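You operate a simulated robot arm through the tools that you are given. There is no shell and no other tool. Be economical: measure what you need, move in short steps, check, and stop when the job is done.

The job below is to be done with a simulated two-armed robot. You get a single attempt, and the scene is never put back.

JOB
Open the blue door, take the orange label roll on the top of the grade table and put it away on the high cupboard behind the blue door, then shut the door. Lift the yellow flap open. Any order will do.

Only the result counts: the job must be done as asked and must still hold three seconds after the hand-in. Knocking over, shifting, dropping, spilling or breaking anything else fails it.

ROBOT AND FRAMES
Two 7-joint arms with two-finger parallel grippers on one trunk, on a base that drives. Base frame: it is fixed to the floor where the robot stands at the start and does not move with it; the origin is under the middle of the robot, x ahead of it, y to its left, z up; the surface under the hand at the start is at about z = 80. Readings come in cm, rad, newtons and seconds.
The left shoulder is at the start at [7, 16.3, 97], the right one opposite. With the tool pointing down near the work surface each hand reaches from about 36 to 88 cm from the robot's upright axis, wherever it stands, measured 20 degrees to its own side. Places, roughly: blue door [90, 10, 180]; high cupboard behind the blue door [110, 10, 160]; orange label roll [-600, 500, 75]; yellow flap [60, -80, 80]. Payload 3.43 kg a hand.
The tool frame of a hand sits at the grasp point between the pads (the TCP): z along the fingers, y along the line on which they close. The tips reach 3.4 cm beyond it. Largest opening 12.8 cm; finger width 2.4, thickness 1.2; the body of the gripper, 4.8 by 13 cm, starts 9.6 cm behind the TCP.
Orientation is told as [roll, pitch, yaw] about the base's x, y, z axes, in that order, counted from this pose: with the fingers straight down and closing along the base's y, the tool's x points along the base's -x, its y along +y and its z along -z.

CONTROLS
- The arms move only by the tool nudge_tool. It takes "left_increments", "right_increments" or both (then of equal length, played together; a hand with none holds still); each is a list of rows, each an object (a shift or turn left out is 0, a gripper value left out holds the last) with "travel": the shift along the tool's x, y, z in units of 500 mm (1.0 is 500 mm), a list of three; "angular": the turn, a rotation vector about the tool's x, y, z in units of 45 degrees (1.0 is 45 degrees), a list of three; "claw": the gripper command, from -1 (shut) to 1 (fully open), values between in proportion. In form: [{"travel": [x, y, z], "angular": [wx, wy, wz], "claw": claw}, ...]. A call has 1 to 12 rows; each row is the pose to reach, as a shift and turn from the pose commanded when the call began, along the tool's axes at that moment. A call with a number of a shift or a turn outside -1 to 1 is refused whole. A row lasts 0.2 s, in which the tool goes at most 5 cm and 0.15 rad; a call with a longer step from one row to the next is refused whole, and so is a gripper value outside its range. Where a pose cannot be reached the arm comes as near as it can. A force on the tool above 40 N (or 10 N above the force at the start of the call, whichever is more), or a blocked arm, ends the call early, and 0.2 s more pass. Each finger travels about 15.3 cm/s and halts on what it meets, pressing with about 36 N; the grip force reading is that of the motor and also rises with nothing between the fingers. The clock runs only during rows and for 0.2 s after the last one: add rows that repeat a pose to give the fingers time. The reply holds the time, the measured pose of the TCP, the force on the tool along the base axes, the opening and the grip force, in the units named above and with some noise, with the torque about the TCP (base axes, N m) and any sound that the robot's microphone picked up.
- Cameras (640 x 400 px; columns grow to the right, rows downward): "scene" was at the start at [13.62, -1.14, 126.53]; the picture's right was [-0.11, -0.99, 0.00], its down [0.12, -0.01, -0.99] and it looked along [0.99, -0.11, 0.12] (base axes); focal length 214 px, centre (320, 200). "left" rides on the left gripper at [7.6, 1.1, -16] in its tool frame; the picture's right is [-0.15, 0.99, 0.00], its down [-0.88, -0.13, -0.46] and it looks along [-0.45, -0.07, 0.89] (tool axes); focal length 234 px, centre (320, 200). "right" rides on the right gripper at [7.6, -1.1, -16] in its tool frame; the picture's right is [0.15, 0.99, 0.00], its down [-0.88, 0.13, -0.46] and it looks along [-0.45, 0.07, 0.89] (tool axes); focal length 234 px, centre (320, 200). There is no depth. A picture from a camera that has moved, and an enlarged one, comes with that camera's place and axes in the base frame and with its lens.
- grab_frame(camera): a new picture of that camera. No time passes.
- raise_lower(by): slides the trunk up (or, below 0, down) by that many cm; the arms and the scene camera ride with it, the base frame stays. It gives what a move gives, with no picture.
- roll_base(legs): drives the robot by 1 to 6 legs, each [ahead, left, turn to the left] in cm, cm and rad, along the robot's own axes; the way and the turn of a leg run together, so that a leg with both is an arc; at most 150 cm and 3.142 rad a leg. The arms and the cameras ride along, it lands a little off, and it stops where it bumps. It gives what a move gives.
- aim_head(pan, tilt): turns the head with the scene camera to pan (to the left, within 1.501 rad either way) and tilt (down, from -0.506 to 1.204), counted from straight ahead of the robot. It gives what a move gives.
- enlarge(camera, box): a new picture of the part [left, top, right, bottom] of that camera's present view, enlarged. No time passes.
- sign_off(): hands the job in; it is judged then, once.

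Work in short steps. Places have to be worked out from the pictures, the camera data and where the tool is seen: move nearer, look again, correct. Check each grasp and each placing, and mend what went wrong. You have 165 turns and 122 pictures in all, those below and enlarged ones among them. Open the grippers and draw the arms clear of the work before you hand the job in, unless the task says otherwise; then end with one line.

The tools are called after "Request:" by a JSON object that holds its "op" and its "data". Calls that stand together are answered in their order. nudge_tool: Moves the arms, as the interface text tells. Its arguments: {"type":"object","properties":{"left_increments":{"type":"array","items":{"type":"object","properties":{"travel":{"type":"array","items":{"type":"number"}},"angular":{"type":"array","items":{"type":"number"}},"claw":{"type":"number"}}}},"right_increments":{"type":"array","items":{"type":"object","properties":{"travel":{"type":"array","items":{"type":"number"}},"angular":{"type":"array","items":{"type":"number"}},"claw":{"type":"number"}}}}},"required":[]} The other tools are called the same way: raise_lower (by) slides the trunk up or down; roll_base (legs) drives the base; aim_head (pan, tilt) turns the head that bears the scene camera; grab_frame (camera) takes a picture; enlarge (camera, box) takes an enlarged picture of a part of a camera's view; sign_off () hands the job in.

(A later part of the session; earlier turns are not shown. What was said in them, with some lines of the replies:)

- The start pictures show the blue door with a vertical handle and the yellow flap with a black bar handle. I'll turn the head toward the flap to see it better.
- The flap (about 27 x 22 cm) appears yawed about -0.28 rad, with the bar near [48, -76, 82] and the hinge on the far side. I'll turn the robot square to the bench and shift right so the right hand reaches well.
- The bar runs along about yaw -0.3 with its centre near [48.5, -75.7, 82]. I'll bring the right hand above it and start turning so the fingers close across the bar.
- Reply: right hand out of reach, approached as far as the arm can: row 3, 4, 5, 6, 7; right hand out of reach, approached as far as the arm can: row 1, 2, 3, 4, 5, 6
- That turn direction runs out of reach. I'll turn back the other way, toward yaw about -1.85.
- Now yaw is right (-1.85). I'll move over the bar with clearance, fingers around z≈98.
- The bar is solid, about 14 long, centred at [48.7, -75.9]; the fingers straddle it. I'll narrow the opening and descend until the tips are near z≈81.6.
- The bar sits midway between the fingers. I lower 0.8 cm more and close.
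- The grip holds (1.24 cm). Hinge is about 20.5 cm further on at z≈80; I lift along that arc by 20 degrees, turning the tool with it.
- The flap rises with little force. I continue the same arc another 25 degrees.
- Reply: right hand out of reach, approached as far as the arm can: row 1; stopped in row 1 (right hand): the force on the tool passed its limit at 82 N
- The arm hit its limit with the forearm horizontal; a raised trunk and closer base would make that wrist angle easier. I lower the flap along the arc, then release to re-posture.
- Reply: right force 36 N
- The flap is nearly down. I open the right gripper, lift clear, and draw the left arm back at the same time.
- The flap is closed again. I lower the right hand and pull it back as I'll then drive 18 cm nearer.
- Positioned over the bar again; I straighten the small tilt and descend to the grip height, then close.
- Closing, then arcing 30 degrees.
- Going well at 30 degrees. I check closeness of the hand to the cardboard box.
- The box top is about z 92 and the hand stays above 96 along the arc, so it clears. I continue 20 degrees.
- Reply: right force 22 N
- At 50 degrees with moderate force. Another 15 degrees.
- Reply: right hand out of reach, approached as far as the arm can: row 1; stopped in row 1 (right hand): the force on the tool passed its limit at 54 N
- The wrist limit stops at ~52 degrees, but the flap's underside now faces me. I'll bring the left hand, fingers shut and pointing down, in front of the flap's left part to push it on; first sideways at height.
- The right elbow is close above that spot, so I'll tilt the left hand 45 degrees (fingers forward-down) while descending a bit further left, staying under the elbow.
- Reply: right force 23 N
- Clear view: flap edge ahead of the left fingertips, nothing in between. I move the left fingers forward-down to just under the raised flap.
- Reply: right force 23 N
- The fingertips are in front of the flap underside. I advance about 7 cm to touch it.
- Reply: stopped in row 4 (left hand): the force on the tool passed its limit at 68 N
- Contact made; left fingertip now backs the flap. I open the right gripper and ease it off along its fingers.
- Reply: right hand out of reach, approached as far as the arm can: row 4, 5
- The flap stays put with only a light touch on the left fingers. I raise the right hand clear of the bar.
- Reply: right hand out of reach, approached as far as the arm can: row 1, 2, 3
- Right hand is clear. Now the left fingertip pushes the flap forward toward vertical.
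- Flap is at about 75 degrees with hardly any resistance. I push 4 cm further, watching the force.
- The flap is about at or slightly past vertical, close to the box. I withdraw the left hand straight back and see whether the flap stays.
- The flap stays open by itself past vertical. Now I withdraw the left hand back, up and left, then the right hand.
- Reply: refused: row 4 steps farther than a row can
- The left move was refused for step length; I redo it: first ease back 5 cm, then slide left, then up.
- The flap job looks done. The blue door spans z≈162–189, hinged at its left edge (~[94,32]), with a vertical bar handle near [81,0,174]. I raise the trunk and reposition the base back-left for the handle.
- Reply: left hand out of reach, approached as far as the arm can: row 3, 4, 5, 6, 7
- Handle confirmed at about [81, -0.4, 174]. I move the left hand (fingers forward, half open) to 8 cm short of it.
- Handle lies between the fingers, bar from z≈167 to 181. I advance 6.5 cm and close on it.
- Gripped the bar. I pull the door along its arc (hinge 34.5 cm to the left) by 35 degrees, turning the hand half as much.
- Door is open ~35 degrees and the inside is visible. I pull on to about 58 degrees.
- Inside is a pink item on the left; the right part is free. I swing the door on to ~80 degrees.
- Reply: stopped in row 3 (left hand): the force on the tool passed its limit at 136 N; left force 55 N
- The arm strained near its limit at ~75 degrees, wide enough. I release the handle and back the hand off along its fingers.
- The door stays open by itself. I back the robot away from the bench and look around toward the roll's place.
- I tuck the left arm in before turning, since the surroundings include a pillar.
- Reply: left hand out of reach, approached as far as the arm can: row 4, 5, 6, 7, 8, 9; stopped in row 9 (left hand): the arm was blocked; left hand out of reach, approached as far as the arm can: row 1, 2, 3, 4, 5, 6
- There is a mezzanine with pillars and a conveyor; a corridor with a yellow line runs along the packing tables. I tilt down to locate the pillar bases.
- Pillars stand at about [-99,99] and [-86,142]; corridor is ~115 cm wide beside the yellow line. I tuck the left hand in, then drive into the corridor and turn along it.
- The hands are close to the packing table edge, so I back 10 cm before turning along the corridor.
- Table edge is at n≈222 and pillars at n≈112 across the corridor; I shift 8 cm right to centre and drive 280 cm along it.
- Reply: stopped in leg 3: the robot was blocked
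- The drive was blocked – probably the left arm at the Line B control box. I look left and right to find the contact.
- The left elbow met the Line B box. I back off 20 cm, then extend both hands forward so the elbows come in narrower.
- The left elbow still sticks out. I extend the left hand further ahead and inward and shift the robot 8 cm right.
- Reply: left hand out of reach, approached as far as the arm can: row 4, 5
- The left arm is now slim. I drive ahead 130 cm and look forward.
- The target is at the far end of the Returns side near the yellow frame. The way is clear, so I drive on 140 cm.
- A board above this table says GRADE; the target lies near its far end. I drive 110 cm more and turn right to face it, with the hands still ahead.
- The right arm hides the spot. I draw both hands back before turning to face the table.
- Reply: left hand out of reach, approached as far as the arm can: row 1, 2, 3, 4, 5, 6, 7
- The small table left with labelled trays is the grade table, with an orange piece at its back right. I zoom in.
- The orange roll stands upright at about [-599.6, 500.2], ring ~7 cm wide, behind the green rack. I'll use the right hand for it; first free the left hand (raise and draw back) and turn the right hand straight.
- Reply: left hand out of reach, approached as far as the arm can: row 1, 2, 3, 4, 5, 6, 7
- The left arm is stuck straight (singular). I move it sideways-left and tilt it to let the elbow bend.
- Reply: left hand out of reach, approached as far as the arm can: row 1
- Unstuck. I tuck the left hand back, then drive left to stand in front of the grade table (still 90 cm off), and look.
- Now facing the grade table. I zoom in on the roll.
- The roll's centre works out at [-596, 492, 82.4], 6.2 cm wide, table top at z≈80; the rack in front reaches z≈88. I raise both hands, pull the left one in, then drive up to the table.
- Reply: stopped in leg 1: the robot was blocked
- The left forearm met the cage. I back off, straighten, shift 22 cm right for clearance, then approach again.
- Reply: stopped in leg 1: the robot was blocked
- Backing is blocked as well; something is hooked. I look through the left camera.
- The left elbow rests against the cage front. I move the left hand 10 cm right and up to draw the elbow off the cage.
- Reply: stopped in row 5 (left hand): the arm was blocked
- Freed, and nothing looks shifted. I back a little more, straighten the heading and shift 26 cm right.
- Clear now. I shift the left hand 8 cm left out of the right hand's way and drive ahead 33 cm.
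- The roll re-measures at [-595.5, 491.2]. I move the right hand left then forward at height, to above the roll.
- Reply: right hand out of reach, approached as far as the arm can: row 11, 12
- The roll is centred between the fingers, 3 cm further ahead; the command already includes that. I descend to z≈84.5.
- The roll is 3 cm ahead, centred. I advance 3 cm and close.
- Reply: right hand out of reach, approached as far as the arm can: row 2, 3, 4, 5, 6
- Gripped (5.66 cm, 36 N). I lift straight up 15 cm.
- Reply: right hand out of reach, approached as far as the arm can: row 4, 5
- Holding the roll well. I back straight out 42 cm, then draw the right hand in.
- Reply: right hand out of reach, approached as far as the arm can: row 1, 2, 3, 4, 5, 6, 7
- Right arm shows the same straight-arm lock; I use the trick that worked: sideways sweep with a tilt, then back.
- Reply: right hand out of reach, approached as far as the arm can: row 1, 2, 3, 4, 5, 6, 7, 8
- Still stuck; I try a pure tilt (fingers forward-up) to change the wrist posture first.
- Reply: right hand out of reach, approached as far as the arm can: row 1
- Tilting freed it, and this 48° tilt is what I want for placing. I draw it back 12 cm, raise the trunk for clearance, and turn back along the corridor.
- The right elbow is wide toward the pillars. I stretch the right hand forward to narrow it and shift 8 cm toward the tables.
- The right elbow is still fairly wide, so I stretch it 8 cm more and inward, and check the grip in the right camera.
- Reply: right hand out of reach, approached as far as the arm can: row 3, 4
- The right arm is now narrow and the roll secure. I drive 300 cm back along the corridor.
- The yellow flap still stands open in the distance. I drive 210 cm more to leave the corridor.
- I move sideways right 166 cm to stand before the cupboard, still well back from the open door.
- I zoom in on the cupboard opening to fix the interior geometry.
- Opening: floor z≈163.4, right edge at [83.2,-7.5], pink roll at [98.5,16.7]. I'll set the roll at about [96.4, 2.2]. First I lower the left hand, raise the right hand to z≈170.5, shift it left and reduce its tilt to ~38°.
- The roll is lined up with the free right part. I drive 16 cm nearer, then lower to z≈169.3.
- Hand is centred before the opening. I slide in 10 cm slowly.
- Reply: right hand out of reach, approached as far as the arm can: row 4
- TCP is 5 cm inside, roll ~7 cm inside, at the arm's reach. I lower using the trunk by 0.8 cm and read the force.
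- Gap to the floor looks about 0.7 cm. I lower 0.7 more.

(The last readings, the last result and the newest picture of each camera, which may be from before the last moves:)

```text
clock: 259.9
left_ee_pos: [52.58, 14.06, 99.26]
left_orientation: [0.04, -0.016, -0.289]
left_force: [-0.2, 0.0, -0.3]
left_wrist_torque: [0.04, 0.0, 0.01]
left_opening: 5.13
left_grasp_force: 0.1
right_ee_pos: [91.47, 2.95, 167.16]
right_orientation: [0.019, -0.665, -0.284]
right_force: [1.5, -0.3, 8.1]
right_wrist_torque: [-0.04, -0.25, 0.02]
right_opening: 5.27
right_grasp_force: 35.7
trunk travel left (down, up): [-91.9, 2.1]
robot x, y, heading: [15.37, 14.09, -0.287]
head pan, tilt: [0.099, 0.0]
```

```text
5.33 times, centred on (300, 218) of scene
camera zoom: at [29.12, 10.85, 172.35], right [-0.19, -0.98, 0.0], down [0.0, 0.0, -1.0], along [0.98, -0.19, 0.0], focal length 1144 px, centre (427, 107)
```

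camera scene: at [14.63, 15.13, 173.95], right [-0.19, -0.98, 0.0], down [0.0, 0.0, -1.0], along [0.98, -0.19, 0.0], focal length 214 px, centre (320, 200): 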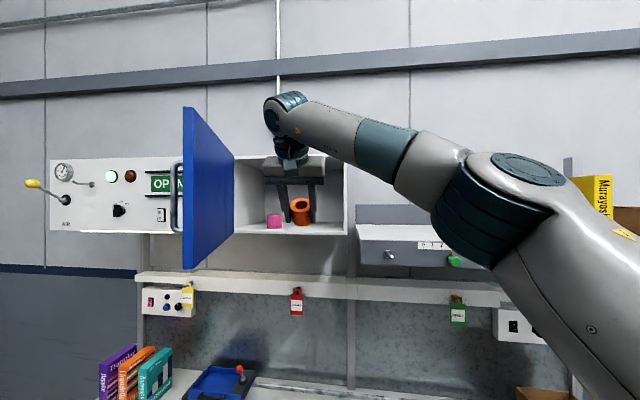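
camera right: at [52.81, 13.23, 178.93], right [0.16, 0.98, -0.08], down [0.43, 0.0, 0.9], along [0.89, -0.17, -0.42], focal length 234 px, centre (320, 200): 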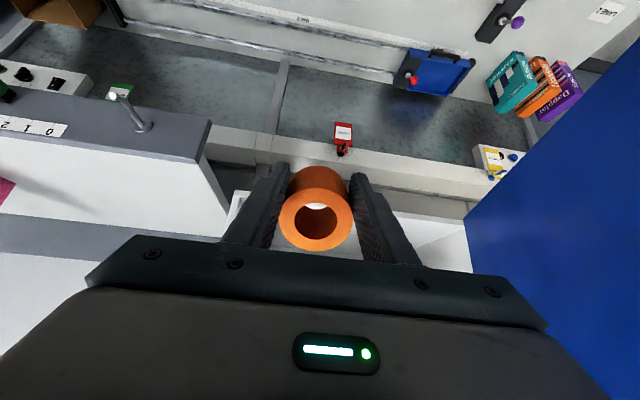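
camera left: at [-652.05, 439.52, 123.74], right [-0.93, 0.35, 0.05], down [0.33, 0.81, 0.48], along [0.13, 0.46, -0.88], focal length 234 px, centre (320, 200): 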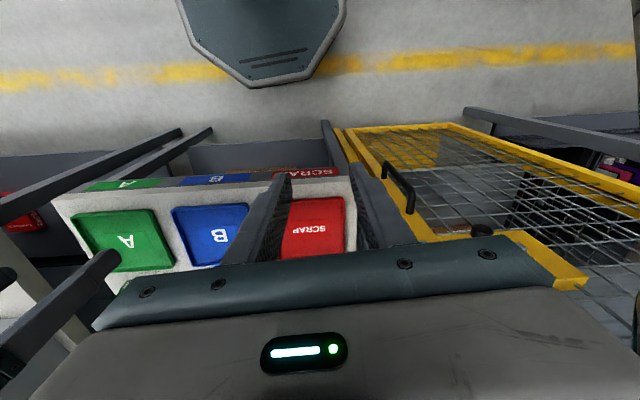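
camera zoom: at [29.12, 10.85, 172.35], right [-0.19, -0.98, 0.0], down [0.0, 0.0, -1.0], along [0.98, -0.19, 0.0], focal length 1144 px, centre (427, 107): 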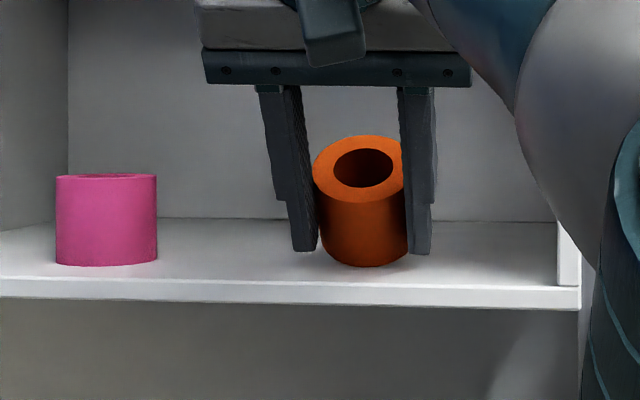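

Contact (8 N). I open the fingers slightly so the roll settles flat between them, then check.

Request:
{"op": "nudge_tool", "data": {"right_increments": [{"claw": -0.15}, {"claw": -0.12}, {"claw": -0.08}, {"claw": -0.05}, {"claw": 0.0}, {"claw": 0.05}]}}

Request:
{"op": "enlarge", "data": {"camera": "scene", "box": [240, 180, 360, 255]}}

```text
clock: 261.3
left_ee_pos: [52.69, 14.04, 99.38]
left_orientation: [0.038, -0.016, -0.292]
left_force: [-0.1, 0.5, -0.4]
left_wrist_torque: [-0.04, 0.03, 0.01]
left_opening: 5.11
left_grasp_force: 0.0
right_ee_pos: [91.51, 2.93, 167.01]
right_orientation: [0.016, -0.66, -0.283]
right_force: [-0.6, 0.1, 0.3]
right_wrist_torque: [0.02, 0.01, -0.02]
right_opening: 6.7
right_grasp_force: 0.1
trunk travel left (down, up): [-91.9, 2.1]
robot x, y, heading: [15.62, 14.14, -0.287]
head pan, tilt: [0.099, 0.0]
```

```text
5.33 times, centred on (300, 218) of scene
camera zoom: at [29.2, 10.84, 172.32], right [-0.19, -0.98, 0.0], down [0.0, 0.0, -1.0], along [0.98, -0.19, 0.0], focal length 1144 px, centre (427, 107)
```

zoom: 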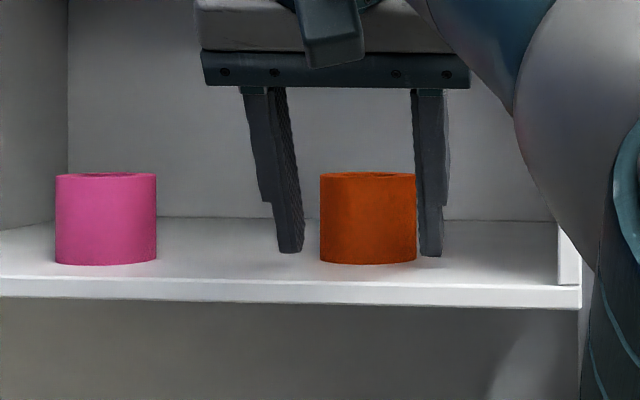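

The roll stands upright. I open wider and back the base straight out 25 cm.

Request:
{"op": "nudge_tool", "data": {"right_increments": [{"claw": 0.3}, {"claw": 0.5}, {"claw": 0.5}]}}

Request:
{"op": "roll_base", "data": {"legs": [[-28, 0, 0]]}}

Request:
{"op": "grab_frame", "data": {"camera": "scene"}}

```text
clock: 262.1
left_ee_pos: [52.62, 14.09, 99.26]
left_orientation: [0.039, -0.018, -0.292]
left_force: [-0.3, -0.4, 0.0]
left_wrist_torque: [-0.01, 0.01, -0.01]
left_opening: 5.1
left_grasp_force: 0.0
right_ee_pos: [91.64, 3.06, 167.04]
right_orientation: [0.017, -0.663, -0.283]
right_force: [0.2, 0.0, 0.1]
right_wrist_torque: [0.0, 0.03, 0.02]
right_opening: 9.58
right_grasp_force: 0.1
trunk travel left (down, up): [-91.9, 2.1]
robot x, y, heading: [15.49, 14.09, -0.283]
head pan, tilt: [0.099, 0.0]
```

```text
clock: 263.1
left_ee_pos: [48.88, 15.21, 99.14]
left_orientation: [0.038, -0.013, -0.291]
left_force: [-0.5, -0.1, -0.4]
left_wrist_torque: [0.0, 0.02, -0.02]
left_opening: 5.09
left_grasp_force: 0.1
right_ee_pos: [88.11, 3.71, 166.7]
right_orientation: [0.018, -0.665, -0.286]
right_force: [-0.4, 0.4, -0.9]
right_wrist_torque: [0.0, 0.03, -0.03]
right_opening: 9.59
right_grasp_force: 0.0
trunk travel left (down, up): [-91.9, 2.1]
robot x, y, heading: [11.54, 15.26, -0.289]
head pan, tilt: [0.099, 0.0]
stopped in leg 1: the force on the tool passed its limit at 63 N (the readings are from after the stop); the commanded pose is now the measured one
```

```text
16 pictures are left
camera scene: at [25.71, 11.92, 172.24], right [-0.19, -0.98, 0.0], down [0.0, 0.0, -1.0], along [0.98, -0.19, 0.0], focal length 214 px, centre (320, 200)
```

scene: 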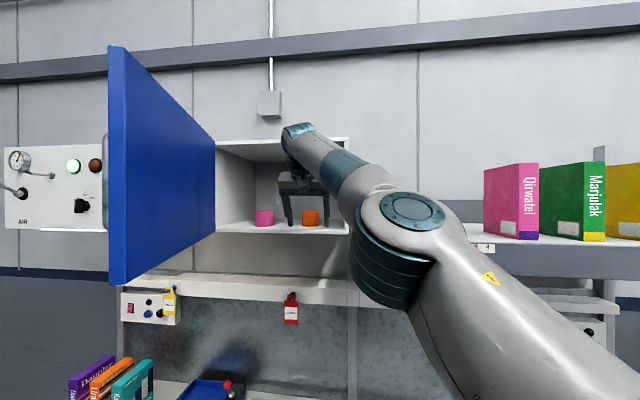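

The fingertips seem to drag on the floor lip. I raise the trunk 1.8 cm and back out again.

Request:
{"op": "raise_lower", "data": {"by": 1.8}}

Request:
{"op": "roll_base", "data": {"legs": [[-25, 0, 0]]}}

Request:
{"op": "grab_frame", "data": {"camera": "scene"}}

```text
clock: 263.7
left_ee_pos: [48.67, 15.14, 101.06]
left_orientation: [0.037, -0.015, -0.292]
left_force: [-0.2, 0.8, -0.4]
left_wrist_torque: [-0.01, 0.01, -0.01]
left_opening: 5.11
left_grasp_force: 0.1
right_ee_pos: [87.65, 3.74, 168.94]
right_orientation: [0.016, -0.67, -0.285]
right_force: [0.2, 0.0, 0.1]
right_wrist_torque: [-0.01, 0.03, 0.01]
right_opening: 9.6
right_grasp_force: 0.1
trunk travel left (down, up): [-93.7, 0.3]
robot x, y, heading: [11.31, 15.1, -0.287]
head pan, tilt: [0.099, 0.0]
```

```text
clock: 265.6
left_ee_pos: [24.78, 22.24, 100.96]
left_orientation: [0.04, -0.014, -0.294]
left_force: [0.0, -0.7, 0.2]
left_wrist_torque: [-0.03, 0.01, -0.04]
left_opening: 5.14
left_grasp_force: 0.0
right_ee_pos: [63.83, 10.7, 168.77]
right_orientation: [0.018, -0.668, -0.288]
right_force: [1.0, -0.3, -0.8]
right_wrist_torque: [0.0, 0.0, -0.02]
right_opening: 9.6
right_grasp_force: 0.1
trunk travel left (down, up): [-93.7, 0.3]
robot x, y, heading: [-12.63, 22.26, -0.291]
head pan, tilt: [0.099, 0.0]
```

```text
15 pictures are left
camera scene: at [1.44, 19.05, 174.08], right [-0.19, -0.98, 0.0], down [0.0, 0.0, -1.0], along [0.98, -0.19, 0.0], focal length 214 px, centre (320, 200)
```

scene: 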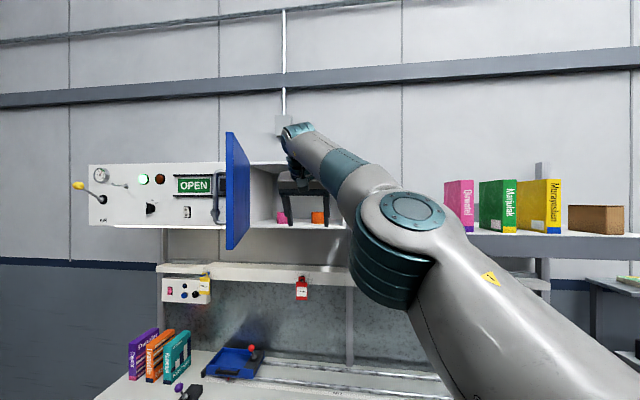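

The roll and the pink one are both standing. Now to shut the door: I draw the right hand back-right and bring the left hand out to the left, starting to tilt it forward.

Request:
{"op": "nudge_tool", "data": {"left_increments": [{"travel": [-0.02, 0.06, -0.03], "angular": [0, -0.1, 0], "claw": -1}, {"travel": [-0.04, 0.12, -0.08], "angular": [0, -0.2, 0], "claw": -1}, {"travel": [-0.07, 0.18, -0.13], "angular": [0, -0.3, 0], "claw": -1}, {"travel": [-0.1, 0.24, -0.18], "angular": [0, -0.4, 0], "claw": -1}, {"travel": [-0.12, 0.3, -0.24], "angular": [0, -0.5, 0], "claw": -1}, {"travel": [-0.15, 0.35, -0.3], "angular": [0, -0.65, 0], "claw": -1}, {"travel": [-0.18, 0.4, -0.36], "angular": [0, -0.8, 0], "claw": -1}, {"travel": [-0.2, 0.45, -0.42], "angular": [0, -0.9, 0], "claw": -1}, {"travel": [-0.22, 0.49, -0.49], "angular": [0, -1, 0], "claw": -1}], "right_increments": [{"travel": [0.02, -0.07, -0.02]}, {"travel": [0.05, -0.14, -0.04]}, {"travel": [0.09, -0.21, -0.07]}, {"travel": [0.13, -0.28, -0.1]}, {"travel": [0.18, -0.35, -0.14]}, {"travel": [0.23, -0.41, -0.18]}, {"travel": [0.28, -0.46, -0.22]}, {"travel": [0.34, -0.49, -0.26]}, {"travel": [0.39, -0.5, -0.3]}]}}

Request:
{"op": "nudge_tool", "data": {"left_increments": [{"travel": [-0.065, 0, -0.065], "angular": [0, -0.1, 0], "claw": -1}, {"travel": [-0.13, 0, -0.13], "angular": [0, -0.2, 0], "claw": -1}, {"travel": [-0.195, 0, -0.195], "angular": [0, -0.3, 0], "claw": -1}, {"travel": [-0.26, 0, -0.26], "angular": [0, -0.4, 0], "claw": -1}, {"travel": [-0.325, 0, -0.325], "angular": [0, -0.5, 0], "claw": -1}, {"travel": [-0.39, 0, -0.39], "angular": [0, -0.6, 0], "claw": -1}, {"travel": [-0.455, 0, -0.455], "angular": [0, -0.7, 0], "claw": -1}, {"travel": [-0.52, 0, -0.52], "angular": [0, -0.8, 0], "claw": -1}, {"travel": [-0.585, 0, -0.585], "angular": [0, -0.9, 0], "claw": -1}, {"travel": [-0.65, 0, -0.65], "angular": [0, -1, 0], "claw": -1}, {"travel": [-0.69, 0, -0.69], "angular": [0, -1, 0], "claw": -1}]}}

```text
clock: 267.6
left_ee_pos: [47.9, 42.64, 126.56]
left_orientation: [0.056, -0.803, -0.336]
left_force: [-0.7, 0.2, 0.7]
left_wrist_torque: [-0.03, 0.0, -0.03]
left_opening: 0.0
left_grasp_force: 33.2
left hand out of reach, approached as far as the arm can: row 3, 4, 5, 6, 7, 8, 9
right_ee_pos: [32.68, -6.61, 168.41]
right_orientation: [0.018, -0.675, -0.288]
right_force: [-0.2, -0.3, -0.1]
right_wrist_torque: [0.0, 0.01, -0.02]
right_opening: 9.58
right_grasp_force: 0.1
trunk travel left (down, up): [-93.7, 0.3]
robot x, y, heading: [-12.45, 22.21, -0.295]
head pan, tilt: [0.099, 0.0]
```

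```text
clock: 269.9
left_ee_pos: [46.69, 40.81, 175.29]
left_orientation: [1.98, -1.529, -2.275]
left_force: [0.9, -0.1, -1.0]
left_wrist_torque: [0.02, 0.01, 0.0]
left_opening: 0.0
left_grasp_force: 33.1
left hand out of reach, approached as far as the arm can: row 1, 2, 3, 4, 5, 6, 7
right_ee_pos: [33.05, -6.74, 168.2]
right_orientation: [0.019, -0.673, -0.288]
right_force: [-0.1, 0.0, 0.2]
right_wrist_torque: [-0.01, 0.03, -0.01]
right_opening: 9.61
right_grasp_force: 0.1
trunk travel left (down, up): [-93.7, 0.3]
robot x, y, heading: [-12.48, 22.28, -0.289]
head pan, tilt: [0.099, 0.0]
```

Left hand is at door height, left of the door tip. I turn it 40° to point forward-right, then drive ahead 20 cm beside the door.

Request:
{"op": "nudge_tool", "data": {"left_increments": [{"angular": [0.18, 0, 0], "claw": -1}, {"angular": [0.36, 0, 0], "claw": -1}, {"angular": [0.54, 0, 0], "claw": -1}, {"angular": [0.72, 0, 0], "claw": -1}, {"angular": [0.89, 0, 0], "claw": -1}]}}

Request:
{"op": "roll_base", "data": {"legs": [[0, 5, 0], [21, 0, 0]]}}

Request:
{"op": "grab_frame", "data": {"camera": "scene"}}

```text
clock: 271.1
left_ee_pos: [46.79, 41.13, 175.02]
left_orientation: [1.274, -1.532, -2.268]
left_force: [0.3, 0.2, -0.1]
left_wrist_torque: [0.01, 0.01, 0.0]
left_opening: 0.0
left_grasp_force: 33.0
right_ee_pos: [33.08, -6.6, 168.22]
right_orientation: [0.017, -0.67, -0.287]
right_force: [0.7, -0.4, 1.3]
right_wrist_torque: [-0.02, 0.02, 0.02]
right_opening: 9.61
right_grasp_force: 0.1
trunk travel left (down, up): [-93.7, 0.3]
robot x, y, heading: [-12.57, 22.03, -0.288]
head pan, tilt: [0.099, 0.0]
```

```text
clock: 273.3
left_ee_pos: [67.43, 40.09, 175.29]
left_orientation: [1.36, -1.524, -2.352]
left_force: [-0.4, 0.2, 0.6]
left_wrist_torque: [0.02, 0.01, 0.06]
left_opening: 0.0
left_grasp_force: 33.2
right_ee_pos: [53.91, -7.7, 168.48]
right_orientation: [0.018, -0.674, -0.289]
right_force: [-0.6, -0.2, 0.2]
right_wrist_torque: [-0.01, -0.04, 0.01]
right_opening: 9.59
right_grasp_force: 0.1
trunk travel left (down, up): [-93.7, 0.3]
robot x, y, heading: [8.52, 21.39, -0.293]
head pan, tilt: [0.099, 0.0]
```

```text
14 pictures are left
camera scene: at [21.88, 18.16, 174.19], right [-0.19, -0.98, 0.0], down [0.0, 0.0, -1.0], along [0.98, -0.19, 0.0], focal length 214 px, centre (320, 200)
```

scene: 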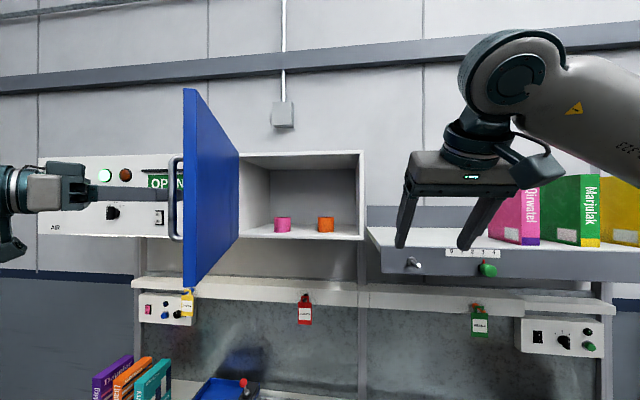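

Both rolls stand inside. I now push the door's outer face with the left fingertips along its closing arc, down to ~30 degrees.

Request:
{"op": "nudge_tool", "data": {"left_increments": [{"travel": [0, -0.032, 0.049], "claw": -1}, {"travel": [0, -0.064, 0.098], "claw": -1}, {"travel": [0, -0.089, 0.149], "claw": -1}, {"travel": [0, -0.114, 0.2], "claw": -1}, {"travel": [0, -0.128, 0.264], "claw": -1}, {"travel": [0, -0.142, 0.328], "claw": -1}, {"travel": [0, -0.14, 0.393], "claw": -1}, {"travel": [0, -0.137, 0.458], "claw": -1}]}}

Request:
{"op": "grab_frame", "data": {"camera": "scene"}}

```text
clock: 275.1
left_ee_pos: [75.12, 17.03, 174.36]
left_orientation: [1.255, -1.528, -2.247]
left_force: [-0.9, -0.9, 0.1]
left_wrist_torque: [-0.01, -0.02, -0.04]
left_opening: 0.01
left_grasp_force: 33.1
right_ee_pos: [54.67, -7.89, 168.2]
right_orientation: [0.018, -0.671, -0.287]
right_force: [-0.4, -0.1, 0.2]
right_wrist_torque: [-0.01, 0.03, -0.01]
right_opening: 9.59
right_grasp_force: 0.0
trunk travel left (down, up): [-93.7, 0.3]
robot x, y, heading: [8.89, 21.25, -0.287]
head pan, tilt: [0.099, 0.0]
```

```text
13 pictures are left
camera scene: at [22.64, 17.85, 174.11], right [-0.19, -0.98, 0.0], down [0.0, 0.0, -1.0], along [0.98, -0.19, 0.0], focal length 214 px, centre (320, 200)
```

scene: 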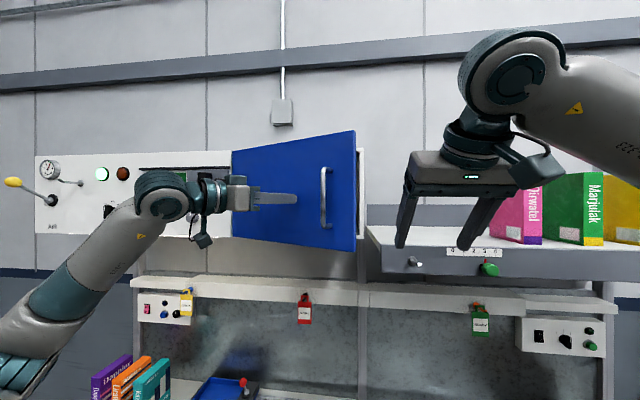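

Door is nearly shut. I follow the rest of the arc to press it closed.

Request:
{"op": "nudge_tool", "data": {"left_increments": [{"travel": [0, 0.02, 0.062], "claw": -1}, {"travel": [0, 0.04, 0.124], "claw": -1}, {"travel": [0, 0.075, 0.18], "claw": -1}, {"travel": [0, 0.11, 0.234], "claw": -1}]}}

Request:
{"op": "enlarge", "data": {"camera": "scene", "box": [160, 100, 400, 250]}}

```text
clock: 276.1
left_ee_pos: [84.51, 11.04, 174.76]
left_orientation: [1.257, -1.53, -2.253]
left_force: [-0.2, 0.6, 0.3]
left_wrist_torque: [0.02, 0.0, 0.01]
left_opening: 0.02
left_grasp_force: 33.2
right_ee_pos: [54.06, -7.29, 168.6]
right_orientation: [0.018, -0.676, -0.286]
right_force: [-0.8, -0.1, -0.5]
right_wrist_torque: [-0.07, -0.04, -0.02]
right_opening: 9.6
right_grasp_force: 0.1
trunk travel left (down, up): [-93.7, 0.3]
robot x, y, heading: [8.66, 21.39, -0.287]
head pan, tilt: [0.099, 0.0]
stopped in row 4 (left hand): the force on the tool passed its limit at 71 N (the readings are from after the stop); the commanded pose is now the measured one
```

```text
2.67 times, centred on (280, 175) of scene
camera zoom: at [22.07, 18.49, 174.18], right [-0.19, -0.98, 0.0], down [0.0, 0.0, -1.0], along [0.98, -0.19, 0.0], focal length 572 px, centre (427, 267)
```

zoom: 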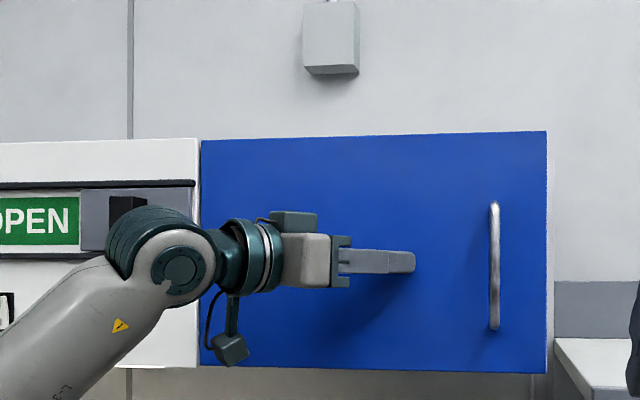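

The push ended against the stop; the door looks shut. I back the base 45 cm straight away and check.

Request:
{"op": "roll_base", "data": {"legs": [[-45, 0, 0]]}}

Request:
{"op": "grab_frame", "data": {"camera": "scene"}}

Request:
{"op": "enlarge", "data": {"camera": "scene", "box": [220, 140, 380, 240]}}

```text
clock: 278.9
left_ee_pos: [41.67, 23.51, 174.49]
left_orientation: [1.116, -1.528, -2.11]
left_force: [-0.3, 0.2, 0.1]
left_wrist_torque: [-0.02, 0.03, -0.04]
left_opening: 0.0
left_grasp_force: 33.3
right_ee_pos: [11.22, 5.13, 168.23]
right_orientation: [0.019, -0.667, -0.286]
right_force: [0.8, 0.2, 0.0]
right_wrist_torque: [-0.02, 0.02, 0.01]
right_opening: 9.62
right_grasp_force: 0.1
trunk travel left (down, up): [-93.7, 0.3]
robot x, y, heading: [-34.63, 33.83, -0.289]
head pan, tilt: [0.099, 0.0]
```

```text
11 pictures are left
camera scene: at [-20.7, 30.83, 174.09], right [-0.19, -0.98, 0.0], down [0.0, 0.0, -1.0], along [0.98, -0.19, 0.0], focal length 214 px, centre (320, 200)
```

scene: 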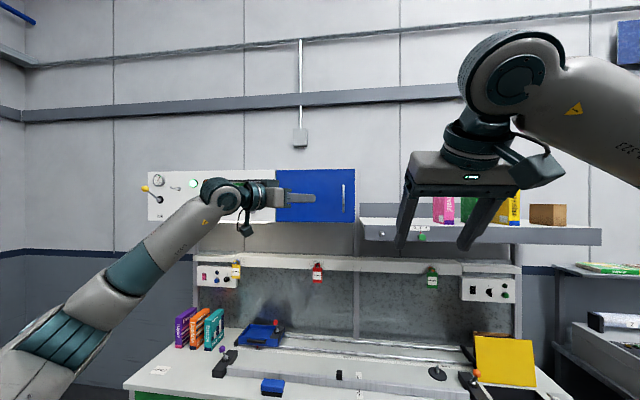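

```text
4.00 times, centred on (300, 190) of scene
camera zoom: at [-20.7, 30.83, 174.09], right [-0.19, -0.98, 0.0], down [0.0, 0.0, -1.0], along [0.98, -0.19, 0.0], focal length 858 px, centre (400, 240)
```

zoom: 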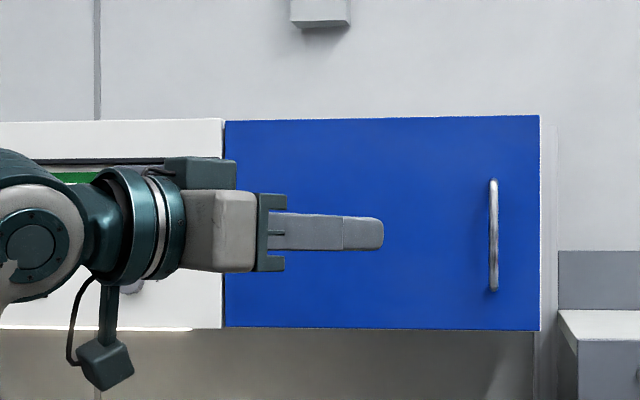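

The door edge lines up with the panel beside it: shut. I open the left gripper and check the flap once more.

Request:
{"op": "nudge_tool", "data": {"left_increments": [{"claw": 0}, {"claw": 0.5}, {"claw": 0.5}], "right_increments": [{"claw": 0.8}, {"claw": 0.8}, {"claw": 0.8}]}}

Request:
{"op": "enlarge", "data": {"camera": "scene", "box": [400, 300, 560, 400]}}

```text
clock: 279.7
left_ee_pos: [41.41, 23.64, 174.43]
left_orientation: [1.159, -1.527, -2.157]
left_force: [0.5, 0.4, 0.3]
left_wrist_torque: [0.01, 0.01, -0.01]
left_opening: 9.61
left_grasp_force: 0.0
right_ee_pos: [11.12, 5.13, 168.49]
right_orientation: [0.019, -0.671, -0.286]
right_force: [-0.2, 0.3, -1.4]
right_wrist_torque: [0.02, 0.0, 0.03]
right_opening: 11.55
right_grasp_force: 0.1
trunk travel left (down, up): [-93.7, 0.3]
robot x, y, heading: [-34.58, 33.9, -0.288]
head pan, tilt: [0.099, 0.0]
```

```text
4.00 times, centred on (480, 350) of scene
camera zoom: at [-21.02, 30.93, 174.13], right [-0.19, -0.98, 0.0], down [0.0, 0.0, -1.0], along [0.98, -0.19, 0.0], focal length 858 px, centre (-320, -400)
```

zoom: 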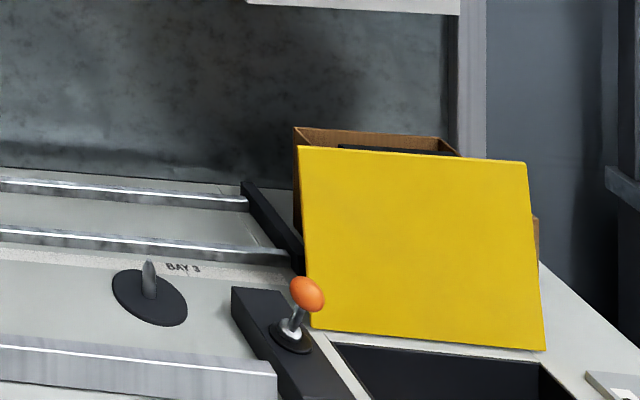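

The flap stands open past vertical, the door is shut with the roll upright inside, and both arms are clear with the grippers open, so I hand in.

Request:
{"op": "sign_off", "data": {}}

```text
The job is handed in.
```

The orange label roll is standing in the high cupboard, the blue door is shut and the yellow flap is lifted open past vertical. While driving, the left arm touched the Line B control box and the yellow cage, but I saw nothing moved or damaged in the pictures afterwards.
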